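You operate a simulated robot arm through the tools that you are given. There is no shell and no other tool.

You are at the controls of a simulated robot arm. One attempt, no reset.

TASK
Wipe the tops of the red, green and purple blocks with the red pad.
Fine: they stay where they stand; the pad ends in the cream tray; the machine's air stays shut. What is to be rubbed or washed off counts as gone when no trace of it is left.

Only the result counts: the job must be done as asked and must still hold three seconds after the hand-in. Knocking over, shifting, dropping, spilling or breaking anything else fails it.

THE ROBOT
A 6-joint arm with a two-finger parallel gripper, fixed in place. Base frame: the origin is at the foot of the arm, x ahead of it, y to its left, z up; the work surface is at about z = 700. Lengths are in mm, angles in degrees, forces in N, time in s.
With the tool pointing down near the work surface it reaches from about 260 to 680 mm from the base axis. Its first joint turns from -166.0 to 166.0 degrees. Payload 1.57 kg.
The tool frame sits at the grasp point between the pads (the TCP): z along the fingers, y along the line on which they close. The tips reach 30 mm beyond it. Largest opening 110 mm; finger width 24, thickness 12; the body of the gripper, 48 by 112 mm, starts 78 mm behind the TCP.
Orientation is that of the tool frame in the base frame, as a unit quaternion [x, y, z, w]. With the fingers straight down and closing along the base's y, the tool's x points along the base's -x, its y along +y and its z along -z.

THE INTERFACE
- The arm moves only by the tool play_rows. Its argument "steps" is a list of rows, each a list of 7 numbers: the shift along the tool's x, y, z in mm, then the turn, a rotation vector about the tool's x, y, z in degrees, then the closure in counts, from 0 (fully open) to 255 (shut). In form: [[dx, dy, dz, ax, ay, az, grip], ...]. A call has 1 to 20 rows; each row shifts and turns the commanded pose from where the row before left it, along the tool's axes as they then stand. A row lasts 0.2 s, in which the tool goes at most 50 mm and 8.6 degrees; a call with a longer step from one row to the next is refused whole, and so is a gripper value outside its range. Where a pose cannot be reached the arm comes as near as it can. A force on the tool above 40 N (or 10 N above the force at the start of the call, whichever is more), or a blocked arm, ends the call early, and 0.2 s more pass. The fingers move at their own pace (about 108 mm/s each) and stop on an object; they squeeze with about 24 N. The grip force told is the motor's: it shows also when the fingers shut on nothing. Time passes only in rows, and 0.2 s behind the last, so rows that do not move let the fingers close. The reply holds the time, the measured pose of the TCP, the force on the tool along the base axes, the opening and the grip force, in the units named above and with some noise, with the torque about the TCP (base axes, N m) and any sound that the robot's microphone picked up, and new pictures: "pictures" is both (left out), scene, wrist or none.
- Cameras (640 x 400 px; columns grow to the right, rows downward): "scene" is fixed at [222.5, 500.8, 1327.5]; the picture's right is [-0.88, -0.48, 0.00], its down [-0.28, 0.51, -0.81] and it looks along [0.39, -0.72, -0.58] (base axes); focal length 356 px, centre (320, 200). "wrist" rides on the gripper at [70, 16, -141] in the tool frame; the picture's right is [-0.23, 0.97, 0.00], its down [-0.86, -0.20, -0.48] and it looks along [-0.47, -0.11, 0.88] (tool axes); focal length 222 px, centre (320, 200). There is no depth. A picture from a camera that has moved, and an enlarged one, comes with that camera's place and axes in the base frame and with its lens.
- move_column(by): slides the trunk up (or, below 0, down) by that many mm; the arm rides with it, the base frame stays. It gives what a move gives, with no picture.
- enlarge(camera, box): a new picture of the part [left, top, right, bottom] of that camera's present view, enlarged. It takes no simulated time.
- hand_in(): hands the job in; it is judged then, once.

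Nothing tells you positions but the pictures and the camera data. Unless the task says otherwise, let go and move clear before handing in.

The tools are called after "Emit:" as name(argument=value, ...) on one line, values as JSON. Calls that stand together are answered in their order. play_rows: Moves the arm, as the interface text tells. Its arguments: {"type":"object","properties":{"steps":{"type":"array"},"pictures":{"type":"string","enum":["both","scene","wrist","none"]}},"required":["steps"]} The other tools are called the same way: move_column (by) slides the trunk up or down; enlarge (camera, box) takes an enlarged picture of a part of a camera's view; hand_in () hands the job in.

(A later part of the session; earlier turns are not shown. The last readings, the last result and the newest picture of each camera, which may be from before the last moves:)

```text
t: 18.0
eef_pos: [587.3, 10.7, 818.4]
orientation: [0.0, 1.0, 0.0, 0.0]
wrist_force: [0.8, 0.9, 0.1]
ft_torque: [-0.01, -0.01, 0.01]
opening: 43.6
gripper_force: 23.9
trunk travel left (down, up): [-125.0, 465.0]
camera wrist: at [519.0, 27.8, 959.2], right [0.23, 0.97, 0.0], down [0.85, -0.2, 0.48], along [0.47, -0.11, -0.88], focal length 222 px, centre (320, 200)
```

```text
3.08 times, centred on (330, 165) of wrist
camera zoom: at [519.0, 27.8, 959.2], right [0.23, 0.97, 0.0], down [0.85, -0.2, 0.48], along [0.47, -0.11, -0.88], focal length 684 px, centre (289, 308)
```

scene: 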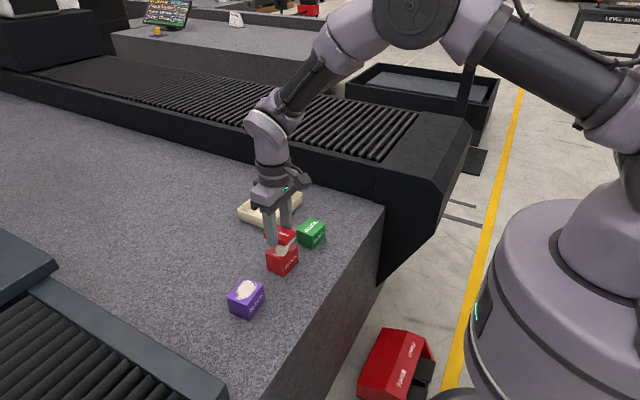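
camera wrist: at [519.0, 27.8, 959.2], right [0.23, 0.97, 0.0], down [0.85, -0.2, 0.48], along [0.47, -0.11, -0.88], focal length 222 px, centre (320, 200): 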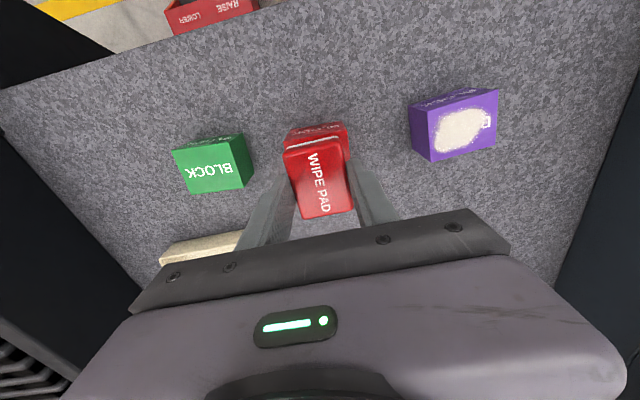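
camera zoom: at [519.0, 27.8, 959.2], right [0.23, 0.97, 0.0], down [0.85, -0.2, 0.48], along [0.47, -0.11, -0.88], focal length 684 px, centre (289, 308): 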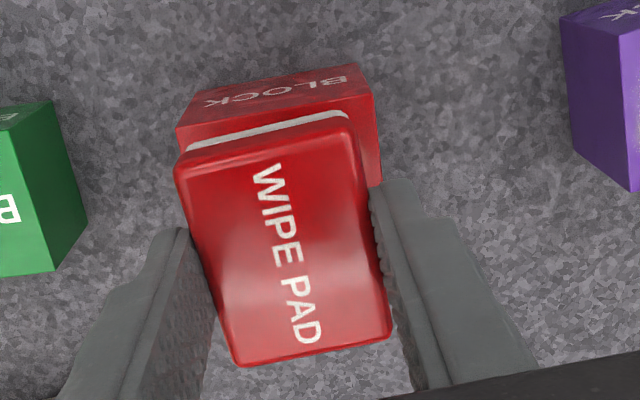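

Green is spotless and stands exactly where it stood. Now the same for red: descend to about 4 mm above, then touch down gently.

Emit:
play_rows(steps=[[2, -1, 12, 0, 0, 0, 255], [0, 0, 7, 0, 0, 0, 255], [0, 0, 3, 0, 0, 0, 255], [0, 0, 0, 0, 0, 0, 255]], pictures="both")

Emit:
enlarge(camera="scene", box=[250, 200, 320, 290])

Emit:
enlarge(camera="wrist", box=[260, 100, 400, 230])

```text
t: 19.0
eef_pos: [583.8, 7.1, 794.3]
orientation: [0.0, 1.0, 0.0, 0.0]
wrist_force: [0.9, 0.5, -0.4]
ft_torque: [-0.02, 0.03, 0.01]
opening: 43.7
gripper_force: 24.2
trunk travel left (down, up): [-125.0, 465.0]
camera wrist: at [515.3, 24.8, 935.3], right [0.23, 0.97, 0.0], down [0.85, -0.2, 0.48], along [0.47, -0.11, -0.88], focal length 222 px, centre (320, 200)
```

scene: 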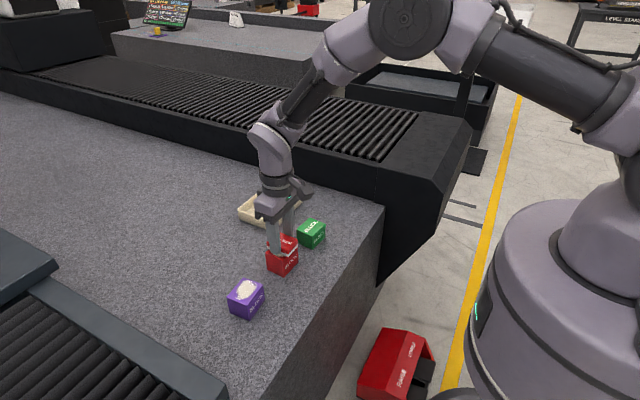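
wrist: 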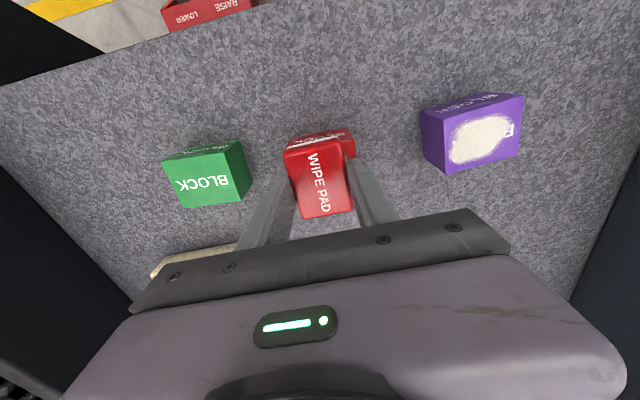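

```text
4.44 times, centred on (285, 245) of scene
camera zoom: at [222.5, 500.8, 1327.5], right [-0.88, -0.48, 0.0], down [-0.28, 0.51, -0.81], along [0.39, -0.72, -0.58], focal length 1584 px, centre (476, 0)
```

zoom: 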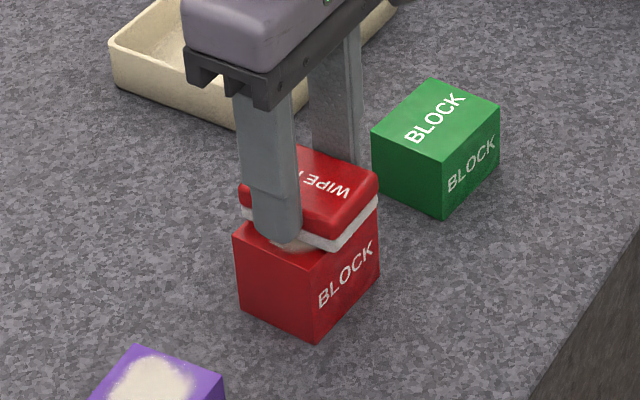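

```text
3.08 times, centred on (330, 165) of wrist
camera zoom: at [515.3, 24.8, 935.3], right [0.23, 0.97, 0.0], down [0.85, -0.2, 0.48], along [0.47, -0.11, -0.88], focal length 684 px, centre (289, 308)
```

zoom: 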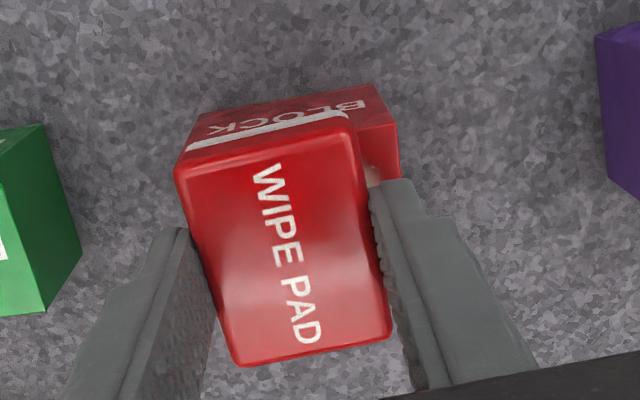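

The pad is about 2 mm above red's top. Stepping down until there is a light contact force.

Emit:
play_rows(steps=[[0, 0, 1, 0, 0, 0, 255], [0, 0, 0, 0, 0, 0, 255]], pictures="none")

Emit:
play_rows(steps=[[0, 0, 0.5, 0, 0, 0, 255], [0, 0, 0, 0, 0, 0, 255]], pictures="none")

```text
t: 19.6
eef_pos: [583.3, 7.8, 794.2]
orientation: [0.001, 1.0, 0.001, 0.0]
wrist_force: [1.0, -0.2, -0.2]
ft_torque: [-0.01, -0.03, -0.01]
opening: 43.7
gripper_force: 24.9
trunk travel left (down, up): [-125.0, 465.0]
```

```text
t: 20.2
eef_pos: [583.8, 7.8, 792.9]
orientation: [0.001, 1.0, 0.0, 0.0]
wrist_force: [0.1, -0.1, 0.4]
ft_torque: [-0.01, 0.0, -0.03]
opening: 43.6
gripper_force: 24.0
trunk travel left (down, up): [-125.0, 465.0]
```

Emit:
play_rows(steps=[[0, 0, 0.6, 0, 0, 0, 255], [0, 0, 0, 0, 0, 0, 255]], pictures="none")

Emit:
play_rows(steps=[[0, 0, 0.5, 0, 0, 0, 255], [0, 0, 0, 0, 0, 0, 255]], pictures="none")

```text
t: 20.8
eef_pos: [585.1, 6.8, 792.3]
orientation: [0.001, 1.0, 0.0, 0.0]
wrist_force: [0.5, 0.3, -0.8]
ft_torque: [-0.02, -0.01, -0.02]
opening: 43.7
gripper_force: 23.8
trunk travel left (down, up): [-125.0, 465.0]
```

```text
t: 21.4
eef_pos: [584.0, 6.3, 792.7]
orientation: [0.0, 1.0, 0.001, 0.0]
wrist_force: [-0.7, -0.2, 0.6]
ft_torque: [0.01, -0.01, -0.02]
opening: 43.6
gripper_force: 24.0
trunk travel left (down, up): [-125.0, 465.0]
```

No contact yet; continuing in half-millimetre steps.

Emit:
play_rows(steps=[[0, 0, 0.5, 0, 0, 0, 255], [0, 0, 0, 0, 0, 0, 255]], pictures="none")

Emit:
play_rows(steps=[[0, 0, 0.5, 0, 0, 0, 255], [0, 0, 0, 0, 0, 0, 255]], pictures="none")

```text
t: 22.0
eef_pos: [583.8, 7.2, 791.7]
orientation: [0.001, 1.0, 0.0, 0.0]
wrist_force: [-0.4, -0.6, 1.8]
ft_torque: [-0.01, 0.02, 0.02]
opening: 43.8
gripper_force: 23.9
trunk travel left (down, up): [-125.0, 465.0]
```

```text
t: 22.6
eef_pos: [584.7, 8.3, 791.1]
orientation: [0.001, 1.0, 0.001, 0.0]
wrist_force: [-0.2, -1.5, 5.1]
ft_torque: [-0.08, -0.02, -0.02]
opening: 43.7
gripper_force: 24.3
trunk travel left (down, up): [-125.0, 465.0]
```

Contact at about 5 N. I'll add 0.3 mm and sweep back and forth over the red top.

Emit:
play_rows(steps=[[0, 4, 0.3, 0, 0, 0, 255], [0, 4, 0, 0, 0, 0, 255], [0, 4, 0, 0, 0, 0, 255], [0, 4, 0, 0, 0, 0, 255], [0, 0, 0, 0, 0, 0, 255]], pictures="none")

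Emit:
play_rows(steps=[[0, -4, 0, 0, 0, 0, 255], [0, -4, 0, 0, 0, 0, 255], [0, -4, 0, 0, 0, 0, 255], [0, -4, 0, 0, 0, 0, 255], [0, -4, 0, 0, 0, 0, 255], [0, -4, 0, 0, 0, 0, 255], [0, -4, 0, 0, 0, 0, 255], [0, -4, 0, 0, 0, 0, 255]], pictures="both")

Emit:
enlarge(camera="scene", box=[250, 200, 320, 290])

```text
t: 23.8
eef_pos: [583.0, 24.3, 793.5]
orientation: [0.001, 1.0, 0.0, 0.001]
wrist_force: [-0.9, -3.9, 10.3]
ft_torque: [-0.15, -0.02, 0.0]
opening: 43.7
gripper_force: 24.1
trunk travel left (down, up): [-125.0, 465.0]
```

```text
t: 25.6
eef_pos: [582.6, -7.8, 792.3]
orientation: [-0.001, 1.0, 0.001, 0.0]
wrist_force: [0.0, 0.4, 0.3]
ft_torque: [0.02, -0.03, -0.03]
opening: 43.5
gripper_force: 23.8
trunk travel left (down, up): [-125.0, 465.0]
camera wrist: at [514.8, 9.0, 932.9], right [0.23, 0.97, 0.0], down [0.86, -0.2, 0.48], along [0.47, -0.11, -0.88], focal length 222 px, centre (320, 200)
```

scene: 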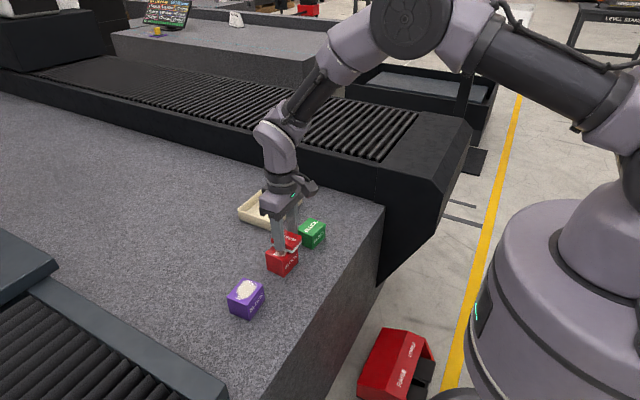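
wrist: 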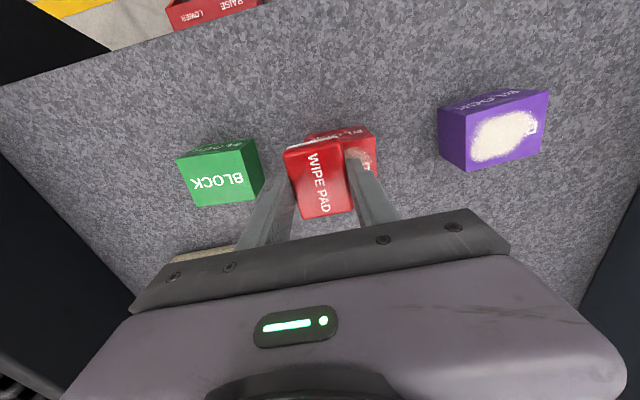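

```text
4.44 times, centred on (285, 245) of scene
camera zoom: at [222.5, 500.8, 1327.5], right [-0.88, -0.48, 0.0], down [-0.28, 0.51, -0.81], along [0.39, -0.72, -0.58], focal length 1584 px, centre (476, 0)
```

zoom: 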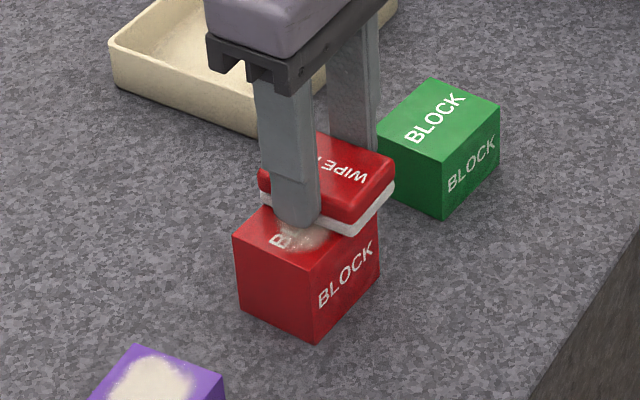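

Red has thinned and stands still, but contact faded at this end of the stroke. I'll press slightly again and sweep the other way.

Emit:
play_rows(steps=[[0, 0, 0.5, 0, 0, 0, 255], [0, 0, 0, 0, 0, 0, 255]], pictures="none")

Emit:
play_rows(steps=[[0, 4, 0, 0, 0, 0, 255], [0, 4, 0, 0, 0, 0, 255], [0, 4, 0, 0, 0, 0, 255]], pictures="none")

```text
t: 26.2
eef_pos: [584.1, -8.3, 791.3]
orientation: [0.001, 1.0, 0.0, 0.0]
wrist_force: [-1.2, -0.3, 3.4]
ft_torque: [-0.02, 0.02, 0.0]
opening: 43.7
gripper_force: 23.8
trunk travel left (down, up): [-125.0, 465.0]
```

```text
t: 27.0
eef_pos: [583.1, 4.7, 792.3]
orientation: [-0.001, 1.0, 0.0, 0.001]
wrist_force: [-0.2, -2.4, 7.9]
ft_torque: [-0.11, 0.01, 0.01]
opening: 44.0
gripper_force: 24.2
trunk travel left (down, up): [-125.0, 465.0]
```

Emit:
play_rows(steps=[[0, 4, 0, 0, 0, 0, 255], [0, 4, 0, 0, 0, 0, 255], [0, 4, 0, 0, 0, 0, 255], [0, 4, 0, 0, 0, 0, 255], [0, 4, 0, 0, 0, 0, 255]], pictures="none")

Emit:
play_rows(steps=[[0, -4, 0, 0, 0, 0, 255], [0, -4, 0, 0, 0, 0, 255], [0, -4, 0, 0, 0, 0, 255], [0, -4, 0, 0, 0, 0, 255]], pictures="none")

```text
t: 28.2
eef_pos: [583.5, 23.2, 790.7]
orientation: [0.0, 1.0, 0.001, 0.001]
wrist_force: [-0.5, -4.8, 13.3]
ft_torque: [-0.24, 0.03, 0.0]
opening: 43.3
gripper_force: 23.8
trunk travel left (down, up): [-125.0, 465.0]
```

```text
t: 29.2
eef_pos: [582.7, 8.0, 791.5]
orientation: [0.001, 1.0, -0.001, 0.002]
wrist_force: [2.2, 9.5, 23.6]
ft_torque: [0.39, -0.01, 0.01]
opening: 43.6
gripper_force: 24.1
trunk travel left (down, up): [-125.0, 465.0]
```

The force rose to about 24 N; I'll ease off 0.4 mm and finish the stroke towards -y.

Emit:
play_rows(steps=[[0, -4, -0.4, 0, 0, 0, 255], [0, -4, 0, 0, 0, 0, 255], [0, -4, 0, 0, 0, 0, 255], [0, -4, 0, 0, 0, 0, 255], [0, 0, 0, 0, 0, 0, 255]], pictures="both")

Emit:
enlarge(camera="scene", box=[250, 200, 320, 290])

Emit:
enlarge(camera="wrist", box=[260, 100, 400, 230])

```text
t: 30.4
eef_pos: [583.3, -8.4, 791.8]
orientation: [0.001, 1.0, -0.001, 0.001]
wrist_force: [0.5, 6.8, 14.7]
ft_torque: [0.25, -0.04, 0.01]
opening: 43.7
gripper_force: 24.4
trunk travel left (down, up): [-125.0, 465.0]
camera wrist: at [514.3, 9.4, 931.7], right [0.23, 0.97, 0.0], down [0.85, -0.2, 0.48], along [0.47, -0.11, -0.88], focal length 222 px, centre (320, 200)
```

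scene: 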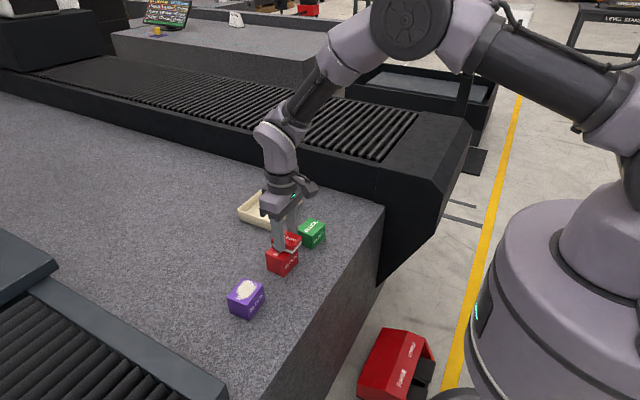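
wrist: 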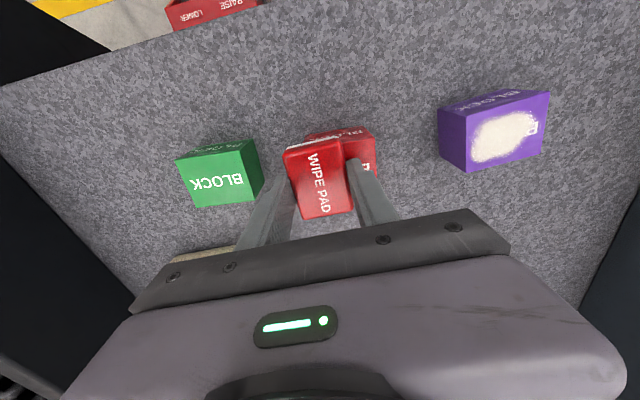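

```text
4.44 times, centred on (285, 245) of scene
camera zoom: at [222.5, 500.8, 1327.5], right [-0.88, -0.48, 0.0], down [-0.28, 0.51, -0.81], along [0.39, -0.72, -0.58], focal length 1584 px, centre (476, 0)
```

zoom: 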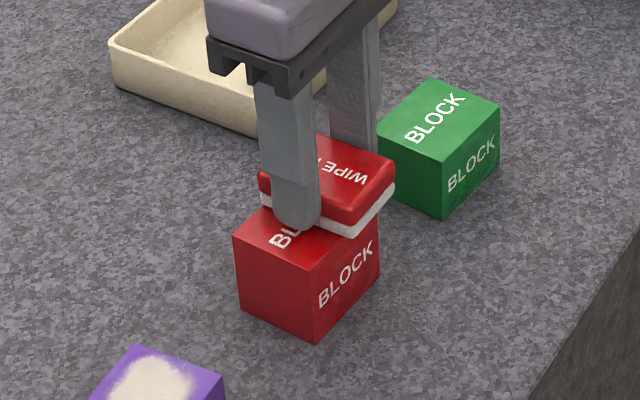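

```text
3.08 times, centred on (330, 165) of wrist
camera zoom: at [514.3, 9.4, 931.7], right [0.23, 0.97, 0.0], down [0.85, -0.2, 0.48], along [0.47, -0.11, -0.88], focal length 684 px, centre (289, 308)
```

zoom: 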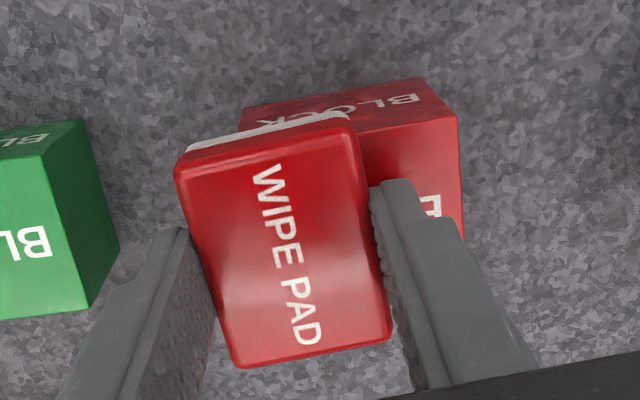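

The visible part of red is clean. I'll make one more short stroke back, lift, and move over purple to inspect red fully.

Emit:
play_rows(steps=[[0, 4, 0, 0, 0, 0, 255], [0, 4, 0, 0, 0, 0, 255], [0, 4, 0, 0, 0, 0, 255], [0, 4, 0, 0, 0, 0, 255], [0, 4, 0, 0, 0, 0, 255], [0, 0, -10, 0, 0, 0, 255], [0, 0, -18, 0, 0, 0, 255], [-1, 32, 0, 0, 0, 0, 255], [-2, 35, 0, 0, 0, 0, 255], [-2, 35, 0, 0, 0, 0, 255], [0, 31, 0, 0, 0, 0, 255], [0, 0, 0, 0, 0, 0, 255]], pictures="both")

Emit:
enlarge(camera="scene", box=[250, 220, 320, 290])

Emit:
enlarge(camera="wrist", box=[120, 100, 280, 210])

Emit:
enlarge(camera="wrist", box=[260, 100, 400, 230])

```text
t: 33.0
eef_pos: [587.2, 147.7, 821.0]
orientation: [0.001, 1.0, -0.001, 0.0]
wrist_force: [0.6, 0.0, -0.7]
ft_torque: [0.0, 0.03, -0.02]
opening: 43.7
gripper_force: 24.2
trunk travel left (down, up): [-125.0, 465.0]
camera wrist: at [518.7, 164.0, 961.1], right [0.23, 0.97, 0.0], down [0.85, -0.2, 0.48], along [0.47, -0.11, -0.88], focal length 222 px, centre (320, 200)
```

scene: 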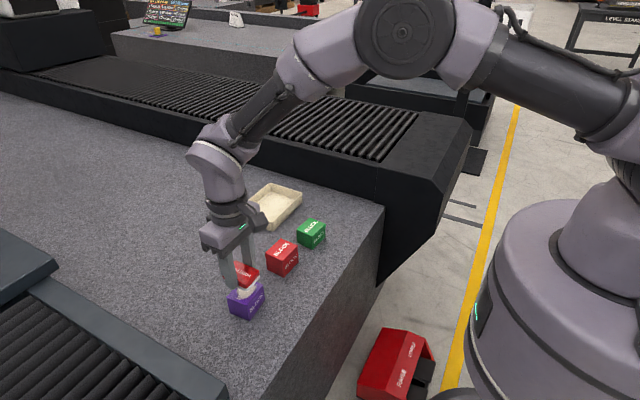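
wrist: 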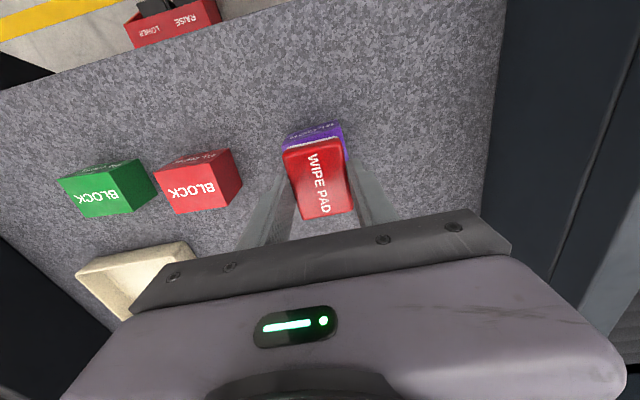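

```text
5.71 times, centred on (285, 255) of scene
camera zoom: at [222.5, 500.8, 1327.5], right [-0.88, -0.48, 0.0], down [-0.28, 0.51, -0.81], along [0.39, -0.72, -0.58], focal length 2036 px, centre (520, -114)
```

zoom: 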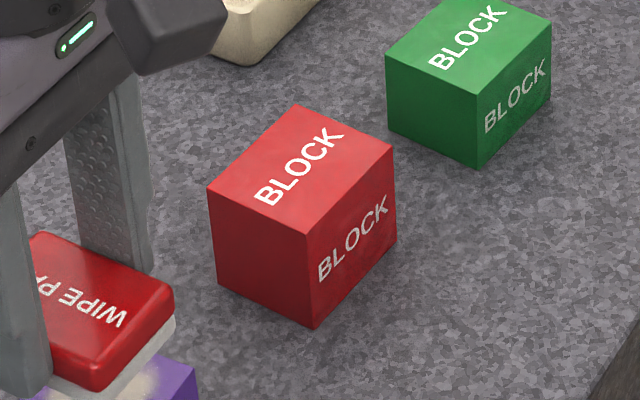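

```text
3.64 times, centred on (200, 155) of wrist
camera zoom: at [518.7, 164.0, 961.1], right [0.23, 0.97, 0.0], down [0.85, -0.2, 0.48], along [0.47, -0.11, -0.88], focal length 808 px, centre (756, 364)
```

zoom: 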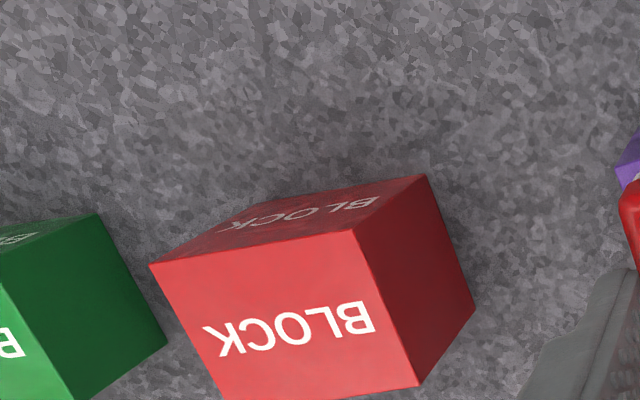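

```text
3.08 times, centred on (330, 165) of wrist
camera zoom: at [518.7, 164.0, 961.1], right [0.23, 0.97, 0.0], down [0.85, -0.2, 0.48], along [0.47, -0.11, -0.88], focal length 684 px, centre (289, 308)
```

zoom: 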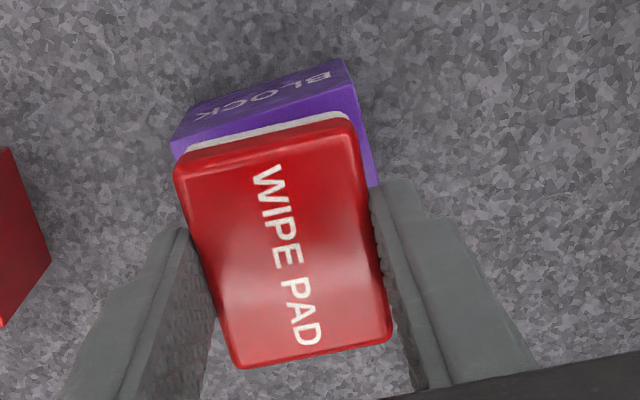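

Red is clean and unmoved. The pad is now centred over purple; I'll descend to a few millimetres above it.

Emit:
play_rows(steps=[[0, -1, 16, 0, 0, 0, 255], [0, 0, 9, 0, 0, 0, 255], [0, 0, 4, 0, 0, 0, 255], [0, 0, 0, 0, 0, 0, 255]], pictures="both")

Emit:
enlarge(camera="scene", box=[210, 240, 290, 330])

Emit:
enlarge(camera="wrist", box=[260, 100, 400, 230])

```text
t: 34.0
eef_pos: [588.7, 146.2, 790.3]
orientation: [0.001, 1.0, 0.0, 0.0]
wrist_force: [0.7, -0.7, 0.0]
ft_torque: [-0.02, 0.02, 0.0]
opening: 43.6
gripper_force: 24.2
trunk travel left (down, up): [-125.0, 465.0]
camera wrist: at [520.6, 163.2, 930.1], right [0.23, 0.97, 0.0], down [0.85, -0.2, 0.48], along [0.47, -0.11, -0.88], focal length 222 px, centre (320, 200)
```

scene: 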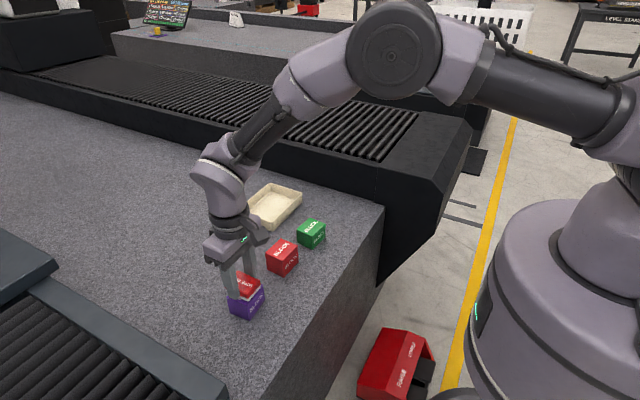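
wrist: 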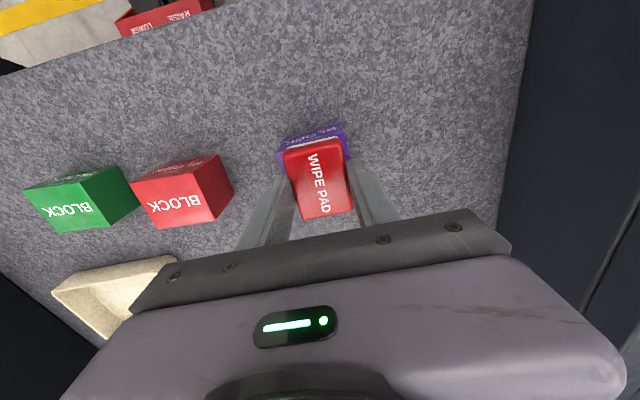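

```text
4.44 times, centred on (250, 285) of scene
camera zoom: at [222.5, 500.8, 1327.5], right [-0.88, -0.48, 0.0], down [-0.28, 0.51, -0.81], along [0.39, -0.72, -0.58], focal length 1584 px, centre (631, -178)
```

zoom: 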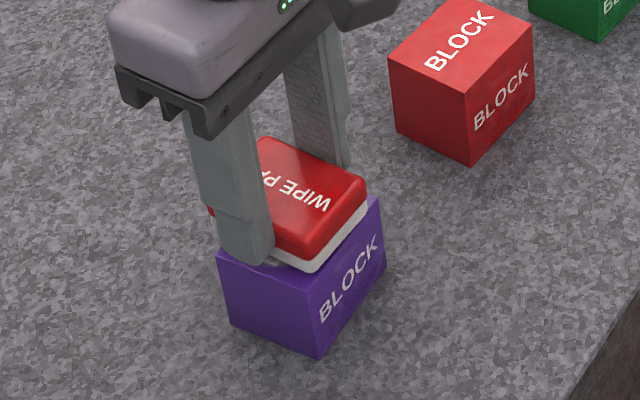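

```text
3.08 times, centred on (330, 165) of wrist
camera zoom: at [520.6, 163.2, 930.1], right [0.23, 0.97, 0.0], down [0.85, -0.2, 0.48], along [0.47, -0.11, -0.88], focal length 684 px, centre (289, 308)
```

zoom: 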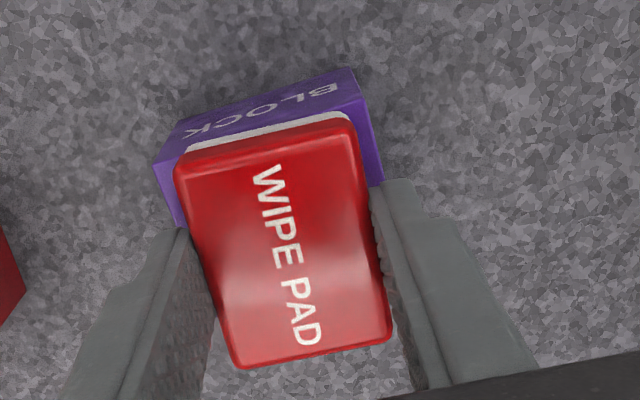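

About 4 mm above purple. Touching down gently.

Emit:
play_rows(steps=[[1, 0, 1.5, 0, 0, 0, 255], [0, 0, 1, 0, 0, 0, 255], [0, 0, 0, 0, 0, 0, 255]], pictures="none")

Emit:
play_rows(steps=[[0, 0, 0.7, 0, 0, 0, 255], [0, 0, 0, 0, 0, 0, 255]], pictures="none")

Emit:
play_rows(steps=[[0, 0, 0.5, 0, 0, 0, 255], [0, 0, 0, 0, 0, 0, 255]], pictures="none")

```text
t: 34.8
eef_pos: [588.3, 144.5, 786.3]
orientation: [0.001, 1.0, 0.0, 0.0]
wrist_force: [-0.4, 0.0, 0.4]
ft_torque: [0.0, 0.0, -0.04]
opening: 43.7
gripper_force: 24.4
trunk travel left (down, up): [-125.0, 465.0]
```

```text
t: 35.4
eef_pos: [587.1, 145.2, 787.4]
orientation: [0.0, 1.0, -0.001, 0.0]
wrist_force: [0.0, -0.4, -0.6]
ft_torque: [0.01, 0.0, -0.01]
opening: 43.6
gripper_force: 23.9
trunk travel left (down, up): [-125.0, 465.0]
```

```text
t: 36.0
eef_pos: [587.8, 143.9, 787.4]
orientation: [0.0, 1.0, 0.0, 0.0]
wrist_force: [0.2, 0.4, 0.0]
ft_torque: [0.0, 0.01, -0.02]
opening: 43.6
gripper_force: 24.3
trunk travel left (down, up): [-125.0, 465.0]
```

Emit:
play_rows(steps=[[0, 0, 0.5, 0, 0, 0, 255], [0, 0, 0, 0, 0, 0, 255]], pictures="none")

Emit:
play_rows(steps=[[0, 0, 0.5, 0, 0, 0, 255], [0, 0, 0, 0, 0, 0, 255]], pictures="none")

```text
t: 36.6
eef_pos: [588.1, 143.6, 786.1]
orientation: [0.001, 1.0, 0.0, 0.001]
wrist_force: [1.2, 0.4, 3.0]
ft_torque: [0.04, 0.0, -0.01]
opening: 43.7
gripper_force: 24.4
trunk travel left (down, up): [-125.0, 465.0]
```

```text
t: 37.2
eef_pos: [587.1, 145.4, 786.9]
orientation: [0.001, 1.0, 0.0, 0.0]
wrist_force: [2.6, -0.6, 11.2]
ft_torque: [-0.04, -0.04, -0.01]
opening: 43.8
gripper_force: 23.7
trunk travel left (down, up): [-125.0, 465.0]
```

Contact at about 11 N. Sweeping purple along y in monitored strokes.

Emit:
play_rows(steps=[[0, 4, 0, 0, 0, 0, 255], [0, 4, 0, 0, 0, 0, 255], [0, 4, 0, 0, 0, 0, 255], [0, 4, 0, 0, 0, 0, 255]], pictures="none")

Emit:
play_rows(steps=[[0, -4, 0, 0, 0, 0, 255], [0, -4, 0, 0, 0, 0, 255], [0, -4, 0, 0, 0, 0, 255], [0, -4, 0, 0, 0, 0, 255]], pictures="scene")

Emit:
enlarge(camera="scene", box=[210, 240, 290, 330])

```text
t: 38.2
eef_pos: [588.3, 158.8, 786.9]
orientation: [0.001, 1.0, 0.0, 0.001]
wrist_force: [-0.9, -4.7, 11.2]
ft_torque: [-0.18, 0.05, 0.04]
opening: 43.8
gripper_force: 23.9
trunk travel left (down, up): [-125.0, 465.0]
```

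```text
t: 39.2
eef_pos: [588.0, 143.3, 787.2]
orientation: [0.001, 1.0, 0.0, 0.0]
wrist_force: [0.5, 4.9, 9.3]
ft_torque: [0.17, 0.01, 0.03]
opening: 43.9
gripper_force: 24.4
trunk travel left (down, up): [-125.0, 465.0]
```

scene: 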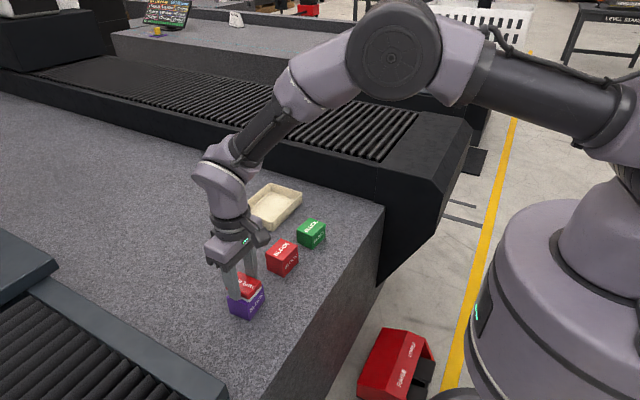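

```text
4.44 times, centred on (250, 285) of scene
camera zoom: at [222.5, 500.8, 1327.5], right [-0.88, -0.48, 0.0], down [-0.28, 0.51, -0.81], along [0.39, -0.72, -0.58], focal length 1584 px, centre (631, -178)
```

zoom: 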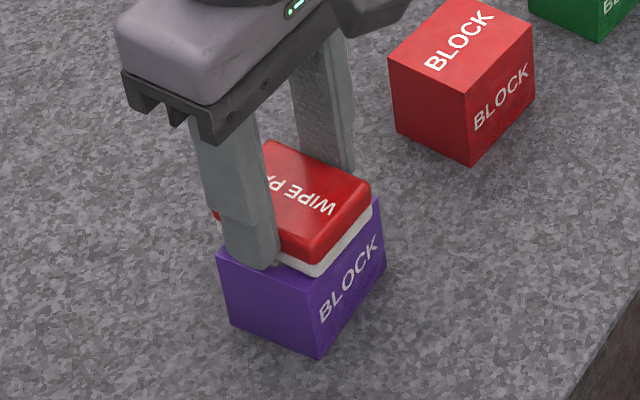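

Purple hasn't moved. Continuing the strokes at around 10 N.

Emit:
play_rows(steps=[[0, -4, 0, 0, 0, 0, 255], [0, -4, 0, 0, 0, 0, 255], [0, -4, 0, 0, 0, 0, 255], [0, -4, 0, 0, 0, 0, 255]], pictures="none")

Emit:
play_rows(steps=[[0, 4, 0, 0, 0, 0, 255], [0, 4, 0, 0, 0, 0, 255], [0, 4, 0, 0, 0, 0, 255], [0, 4, 0, 0, 0, 0, 255]], pictures="none")

```text
t: 40.2
eef_pos: [588.7, 127.9, 786.8]
orientation: [0.0, 1.0, 0.0, 0.001]
wrist_force: [-0.3, 3.8, 10.0]
ft_torque: [0.17, 0.01, 0.02]
opening: 43.4
gripper_force: 24.1
trunk travel left (down, up): [-125.0, 465.0]
```

```text
t: 41.2
eef_pos: [587.0, 144.8, 785.1]
orientation: [0.001, 1.0, 0.0, 0.0]
wrist_force: [-0.4, -4.5, 9.2]
ft_torque: [-0.2, 0.01, 0.02]
opening: 43.8
gripper_force: 24.2
trunk travel left (down, up): [-125.0, 465.0]
```

Emit:
play_rows(steps=[[0, 4, 0, 0, 0, 0, 255], [0, 4, 0, 0, 0, 0, 255], [0, 4, 0, 0, 0, 0, 255], [0, 4, 0, 0, 0, 0, 255]], pictures="none")

Emit:
play_rows(steps=[[0, -4, 0, 0, 0, 0, 255], [0, -4, 0, 0, 0, 0, 255], [0, -4, 0, 0, 0, 0, 255], [0, -4, 0, 0, 0, 0, 255]], pictures="none")

Emit:
play_rows(steps=[[0, -4, 0, 0, 0, 0, 255], [0, -4, 0, 0, 0, 0, 255], [0, -4, 0, 0, 0, 0, 255], [0, -4, 0, 0, 0, 0, 255]], pictures="both")

Emit:
enlarge(camera="scene", box=[210, 240, 290, 330])

Emit:
enlarge(camera="wrist", box=[260, 100, 400, 230])

```text
t: 42.2
eef_pos: [587.4, 160.3, 785.7]
orientation: [0.001, 1.0, 0.001, -0.001]
wrist_force: [0.2, -0.6, 0.6]
ft_torque: [-0.02, -0.02, -0.04]
opening: 43.9
gripper_force: 23.9
trunk travel left (down, up): [-125.0, 465.0]
```

```text
t: 43.2
eef_pos: [587.7, 142.9, 785.8]
orientation: [0.002, 1.0, 0.0, 0.0]
wrist_force: [0.1, 1.4, 3.9]
ft_torque: [0.04, -0.03, 0.0]
opening: 43.7
gripper_force: 24.3
trunk travel left (down, up): [-125.0, 465.0]
```

```text
t: 44.2
eef_pos: [587.2, 128.2, 785.7]
orientation: [0.0, 1.0, -0.001, 0.001]
wrist_force: [-0.4, 2.9, 6.6]
ft_torque: [0.16, -0.02, 0.0]
opening: 43.7
gripper_force: 24.2
trunk travel left (down, up): [-125.0, 465.0]
camera wrist: at [519.2, 145.1, 926.2], right [0.23, 0.97, 0.0], down [0.85, -0.2, 0.48], along [0.47, -0.11, -0.88], focal length 222 px, centre (320, 200)
```

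scene: 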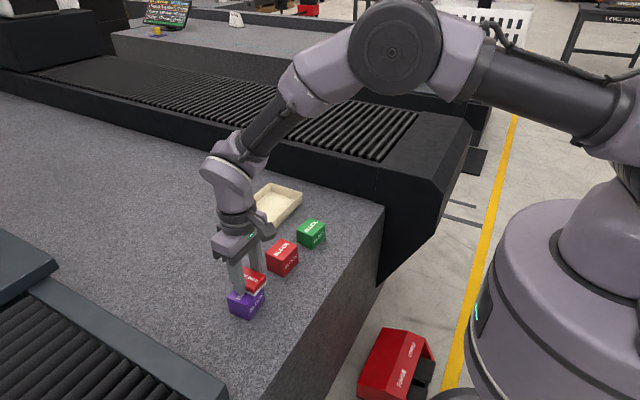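
wrist: 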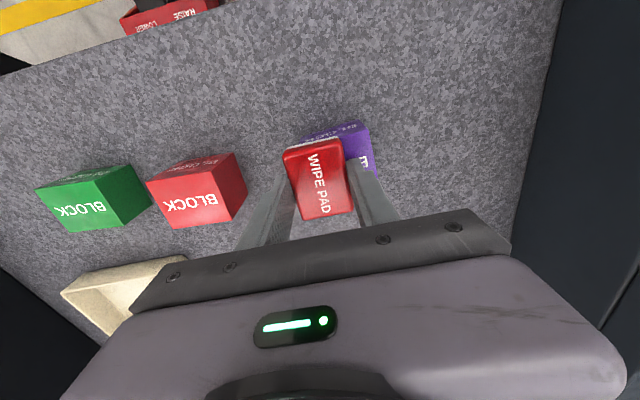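

```text
4.44 times, centred on (250, 285) of scene
camera zoom: at [222.5, 500.8, 1327.5], right [-0.88, -0.48, 0.0], down [-0.28, 0.51, -0.81], along [0.39, -0.72, -0.58], focal length 1584 px, centre (631, -178)
```

zoom: 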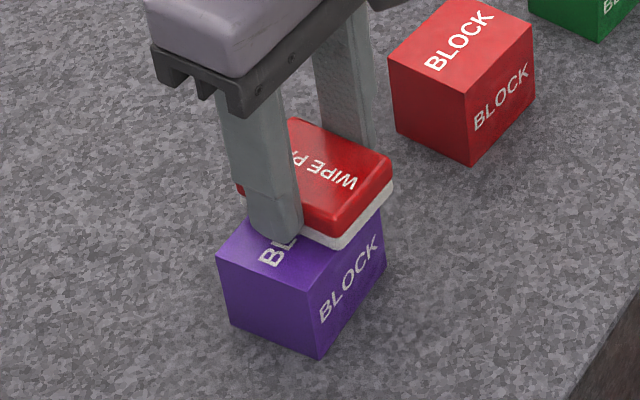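

```text
3.08 times, centred on (330, 165) of wrist
camera zoom: at [519.2, 145.1, 926.2], right [0.23, 0.97, 0.0], down [0.85, -0.2, 0.48], along [0.47, -0.11, -0.88], focal length 684 px, centre (289, 308)
```

zoom: 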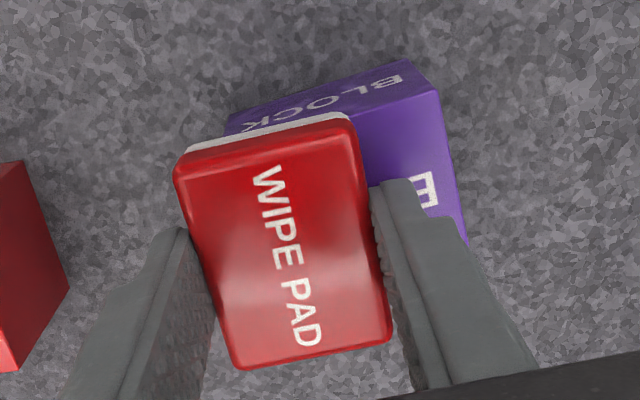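

Purple looks clean where visible. One more stroke to finish, then I'll lift and pull back for a full inspection of all three.

Emit:
play_rows(steps=[[0, 4, 0, 0, 0, 0, 255], [0, 4, 0, 0, 0, 0, 255], [0, 4, 0, 0, 0, 0, 255], [0, 4, 0, 0, 0, 0, 255], [0, 4, 0, 0, 0, 0, 255], [0, 0, -10, 0, 0, 0, 255], [0, 0, -30, 0, 0, 0, 255], [0, -30, -30, 0, 0, 0, 255], [0, -40, 0, 0, 0, 0, 255], [0, -40, 0, 0, 0, 0, 255], [0, 0, 0, 0, 0, 0, 255]], pictures="both")

Emit:
enlarge(camera="scene", box=[215, 265, 279, 329])

Emit:
enlarge(camera="wrist", box=[120, 80, 600, 230])

```text
t: 46.6
eef_pos: [587.1, 39.0, 856.0]
orientation: [0.001, 1.0, 0.001, 0.0]
wrist_force: [0.6, 0.0, 0.1]
ft_torque: [0.02, -0.03, 0.0]
opening: 43.6
gripper_force: 24.4
trunk travel left (down, up): [-125.0, 465.0]
camera wrist: at [518.8, 56.1, 996.2], right [0.23, 0.97, 0.0], down [0.85, -0.2, 0.48], along [0.47, -0.11, -0.88], focal length 222 px, centre (320, 200)
```

scene: 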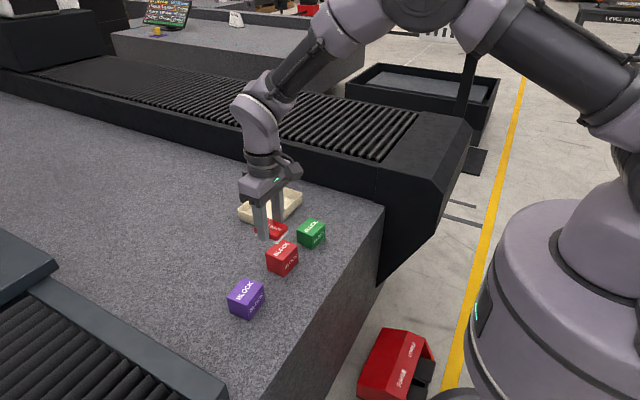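
wrist: 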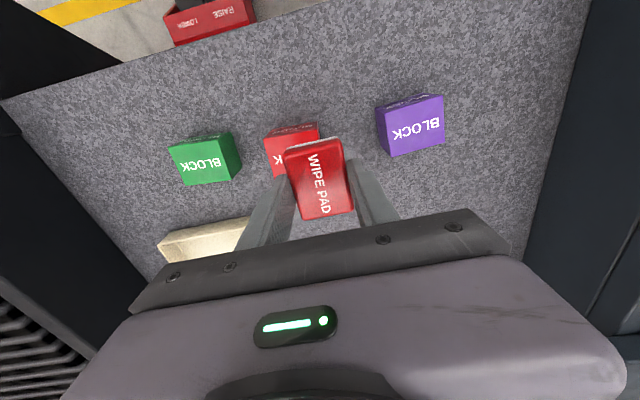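

```text
6.25 times, centred on (247, 297) of scene
camera zoom: at [222.5, 500.8, 1327.5], right [-0.88, -0.48, 0.0], down [-0.28, 0.51, -0.81], along [0.39, -0.72, -0.58], focal length 2227 px, centre (776, -406)
```

zoom: 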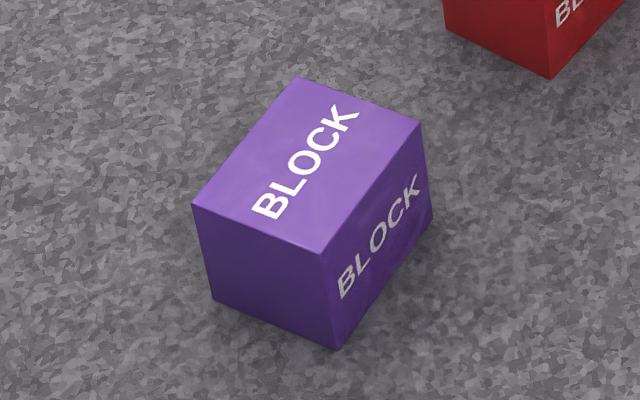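

```text
1.33 times, centred on (360, 155) of wrist
camera zoom: at [518.8, 56.1, 996.2], right [0.23, 0.97, 0.0], down [0.85, -0.2, 0.48], along [0.47, -0.11, -0.88], focal length 296 px, centre (267, 260)
```

zoom: 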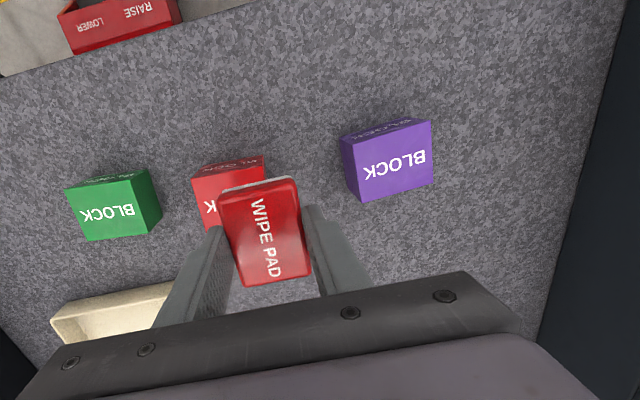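

All three tops read "BLOCK" cleanly and none has moved. I'll take very close looks for faint residue before putting the pad away.

Emit:
enlarge(camera="scene", box=[230, 275, 268, 305])

Emit:
enlarge(camera="scene", box=[296, 214, 332, 242])

Emit:
enlarge(camera="wrist", box=[370, 85, 455, 165])

Emit:
enlarge(camera="wrist", box=[160, 120, 250, 195])

```text
13.33 times, centred on (249, 290) of scene
camera zoom: at [222.5, 500.8, 1327.5], right [-0.88, -0.48, 0.0], down [-0.28, 0.51, -0.81], along [0.39, -0.72, -0.58], focal length 4750 px, centre (1267, -1000)
```

zoom: 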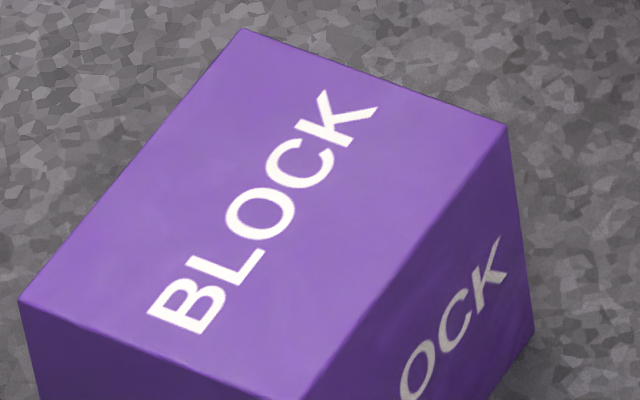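

```text
14.29 times, centred on (314, 228) of scene
camera zoom: at [222.5, 500.8, 1327.5], right [-0.88, -0.48, 0.0], down [-0.28, 0.51, -0.81], along [0.39, -0.72, -0.58], focal length 5090 px, centre (406, -200)
```

zoom: 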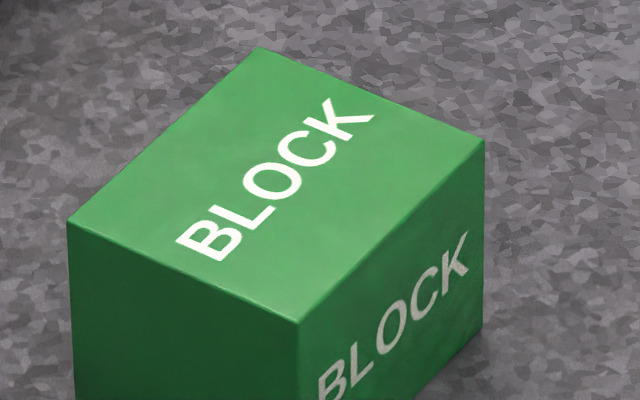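

```text
5.00 times, centred on (412, 125) of wrist
camera zoom: at [518.8, 56.1, 996.2], right [0.23, 0.97, 0.0], down [0.85, -0.2, 0.48], along [0.47, -0.11, -0.88], focal length 1111 px, centre (-142, 575)
```

zoom: 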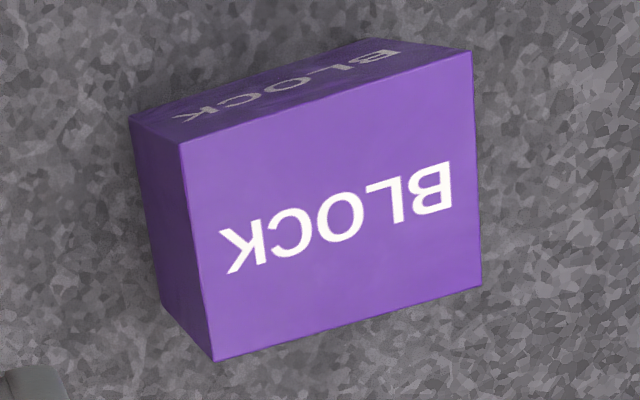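

```text
5.33 times, centred on (205, 158) of wrist
camera zoom: at [518.8, 56.1, 996.2], right [0.23, 0.97, 0.0], down [0.85, -0.2, 0.48], along [0.47, -0.11, -0.88], focal length 1185 px, centre (933, 427)
```

zoom: 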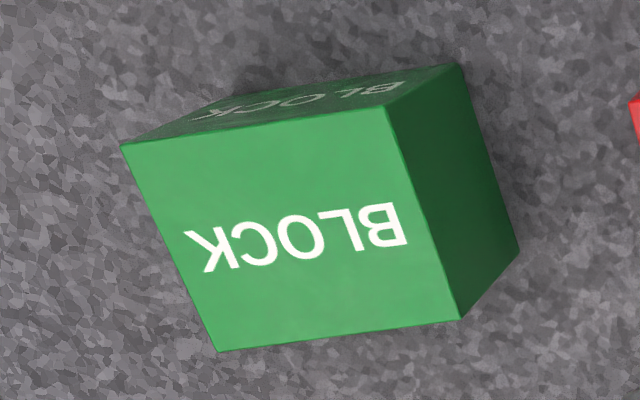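

The tops are spotless at high magnification. Now I'll carry the pad, still high, toward the tray and look at the tray's near edge from there.

Emit:
play_rows(steps=[[-14, -36, 0, 0, 0, 0, 255], [-14, -36, 0, 0, 0, 0, 255], [-14, -36, 0, 0, 0, 0, 255], [-14, -36, 0, 0, 0, 0, 255], [-10, -36, 0, 0, 0, 0, 255], [0, 0, 0, 0, 0, 0, 255]], pictures="both")

Emit:
enlarge(camera="scene", box=[230, 160, 330, 290])

```text
t: 48.0
eef_pos: [655.6, -143.0, 855.1]
orientation: [0.001, 1.0, 0.0, 0.0]
wrist_force: [-0.1, -0.5, -0.1]
ft_torque: [0.03, 0.0, 0.01]
opening: 43.8
gripper_force: 23.5
trunk travel left (down, up): [-125.0, 465.0]
camera wrist: at [586.5, -125.1, 995.7], right [0.23, 0.97, 0.0], down [0.85, -0.2, 0.48], along [0.47, -0.11, -0.88], focal length 222 px, centre (320, 200)
```

scene: 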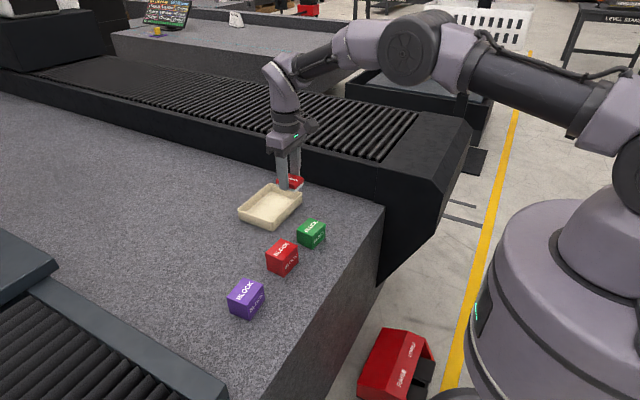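
wrist: 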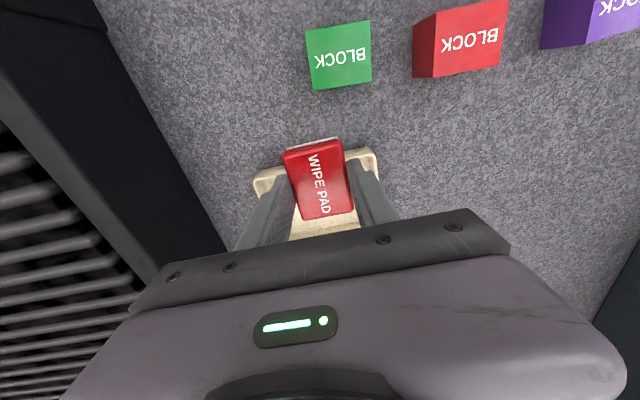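

```text
3.08 times, centred on (280, 225) of scene
camera zoom: at [222.5, 500.8, 1327.5], right [-0.88, -0.48, 0.0], down [-0.28, 0.51, -0.81], along [0.39, -0.72, -0.58], focal length 1096 px, centre (443, 123)
```

zoom: 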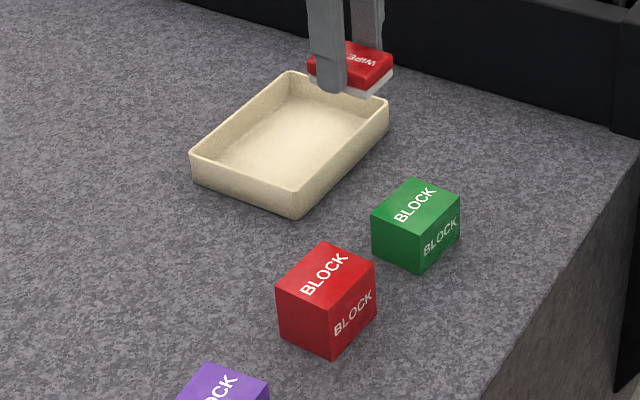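

Emit:
enlarge(camera="wrist", box=[230, 110, 410, 240])

Emit:
enlarge(camera="scene", box=[230, 170, 310, 235])

Emit:
enlarge(camera="scene", box=[262, 235, 302, 265])

```text
3.08 times, centred on (320, 175) of wrist
camera zoom: at [586.5, -125.1, 995.7], right [0.23, 0.97, 0.0], down [0.85, -0.2, 0.48], along [0.47, -0.11, -0.88], focal length 684 px, centre (320, 277)
```

zoom: 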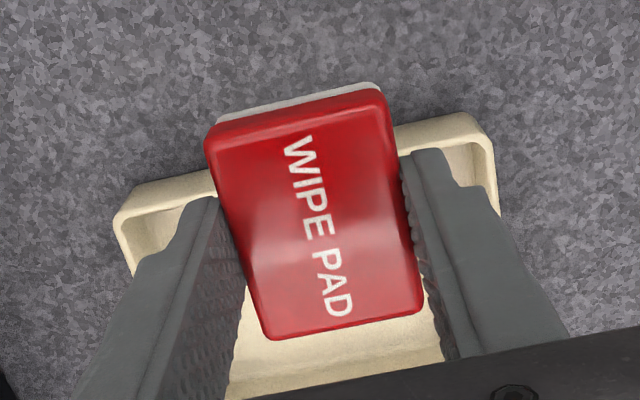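

```text
6.15 times, centred on (270, 202) of scene
camera zoom: at [222.5, 500.8, 1327.5], right [-0.88, -0.48, 0.0], down [-0.28, 0.51, -0.81], along [0.39, -0.72, -0.58], focal length 2192 px, centre (628, 185)
```

zoom: 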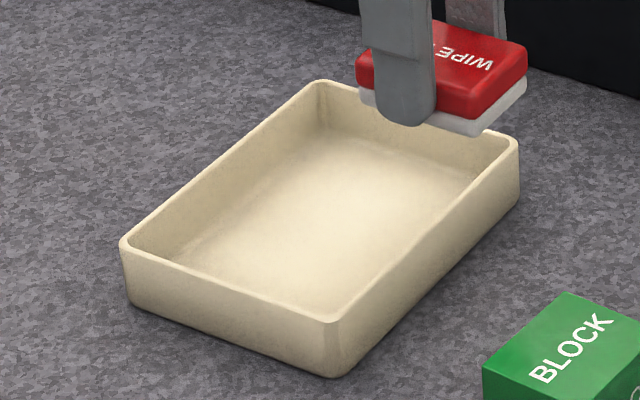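

```text
13.33 times, centred on (282, 250) of scene
camera zoom: at [222.5, 500.8, 1327.5], right [-0.88, -0.48, 0.0], down [-0.28, 0.51, -0.81], along [0.39, -0.72, -0.58], focal length 4750 px, centre (827, -467)
```

zoom: 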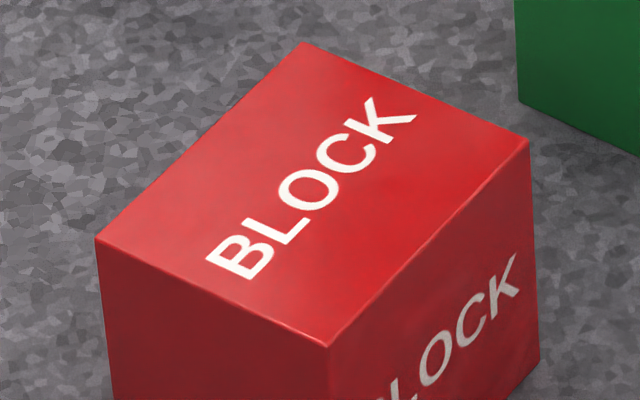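

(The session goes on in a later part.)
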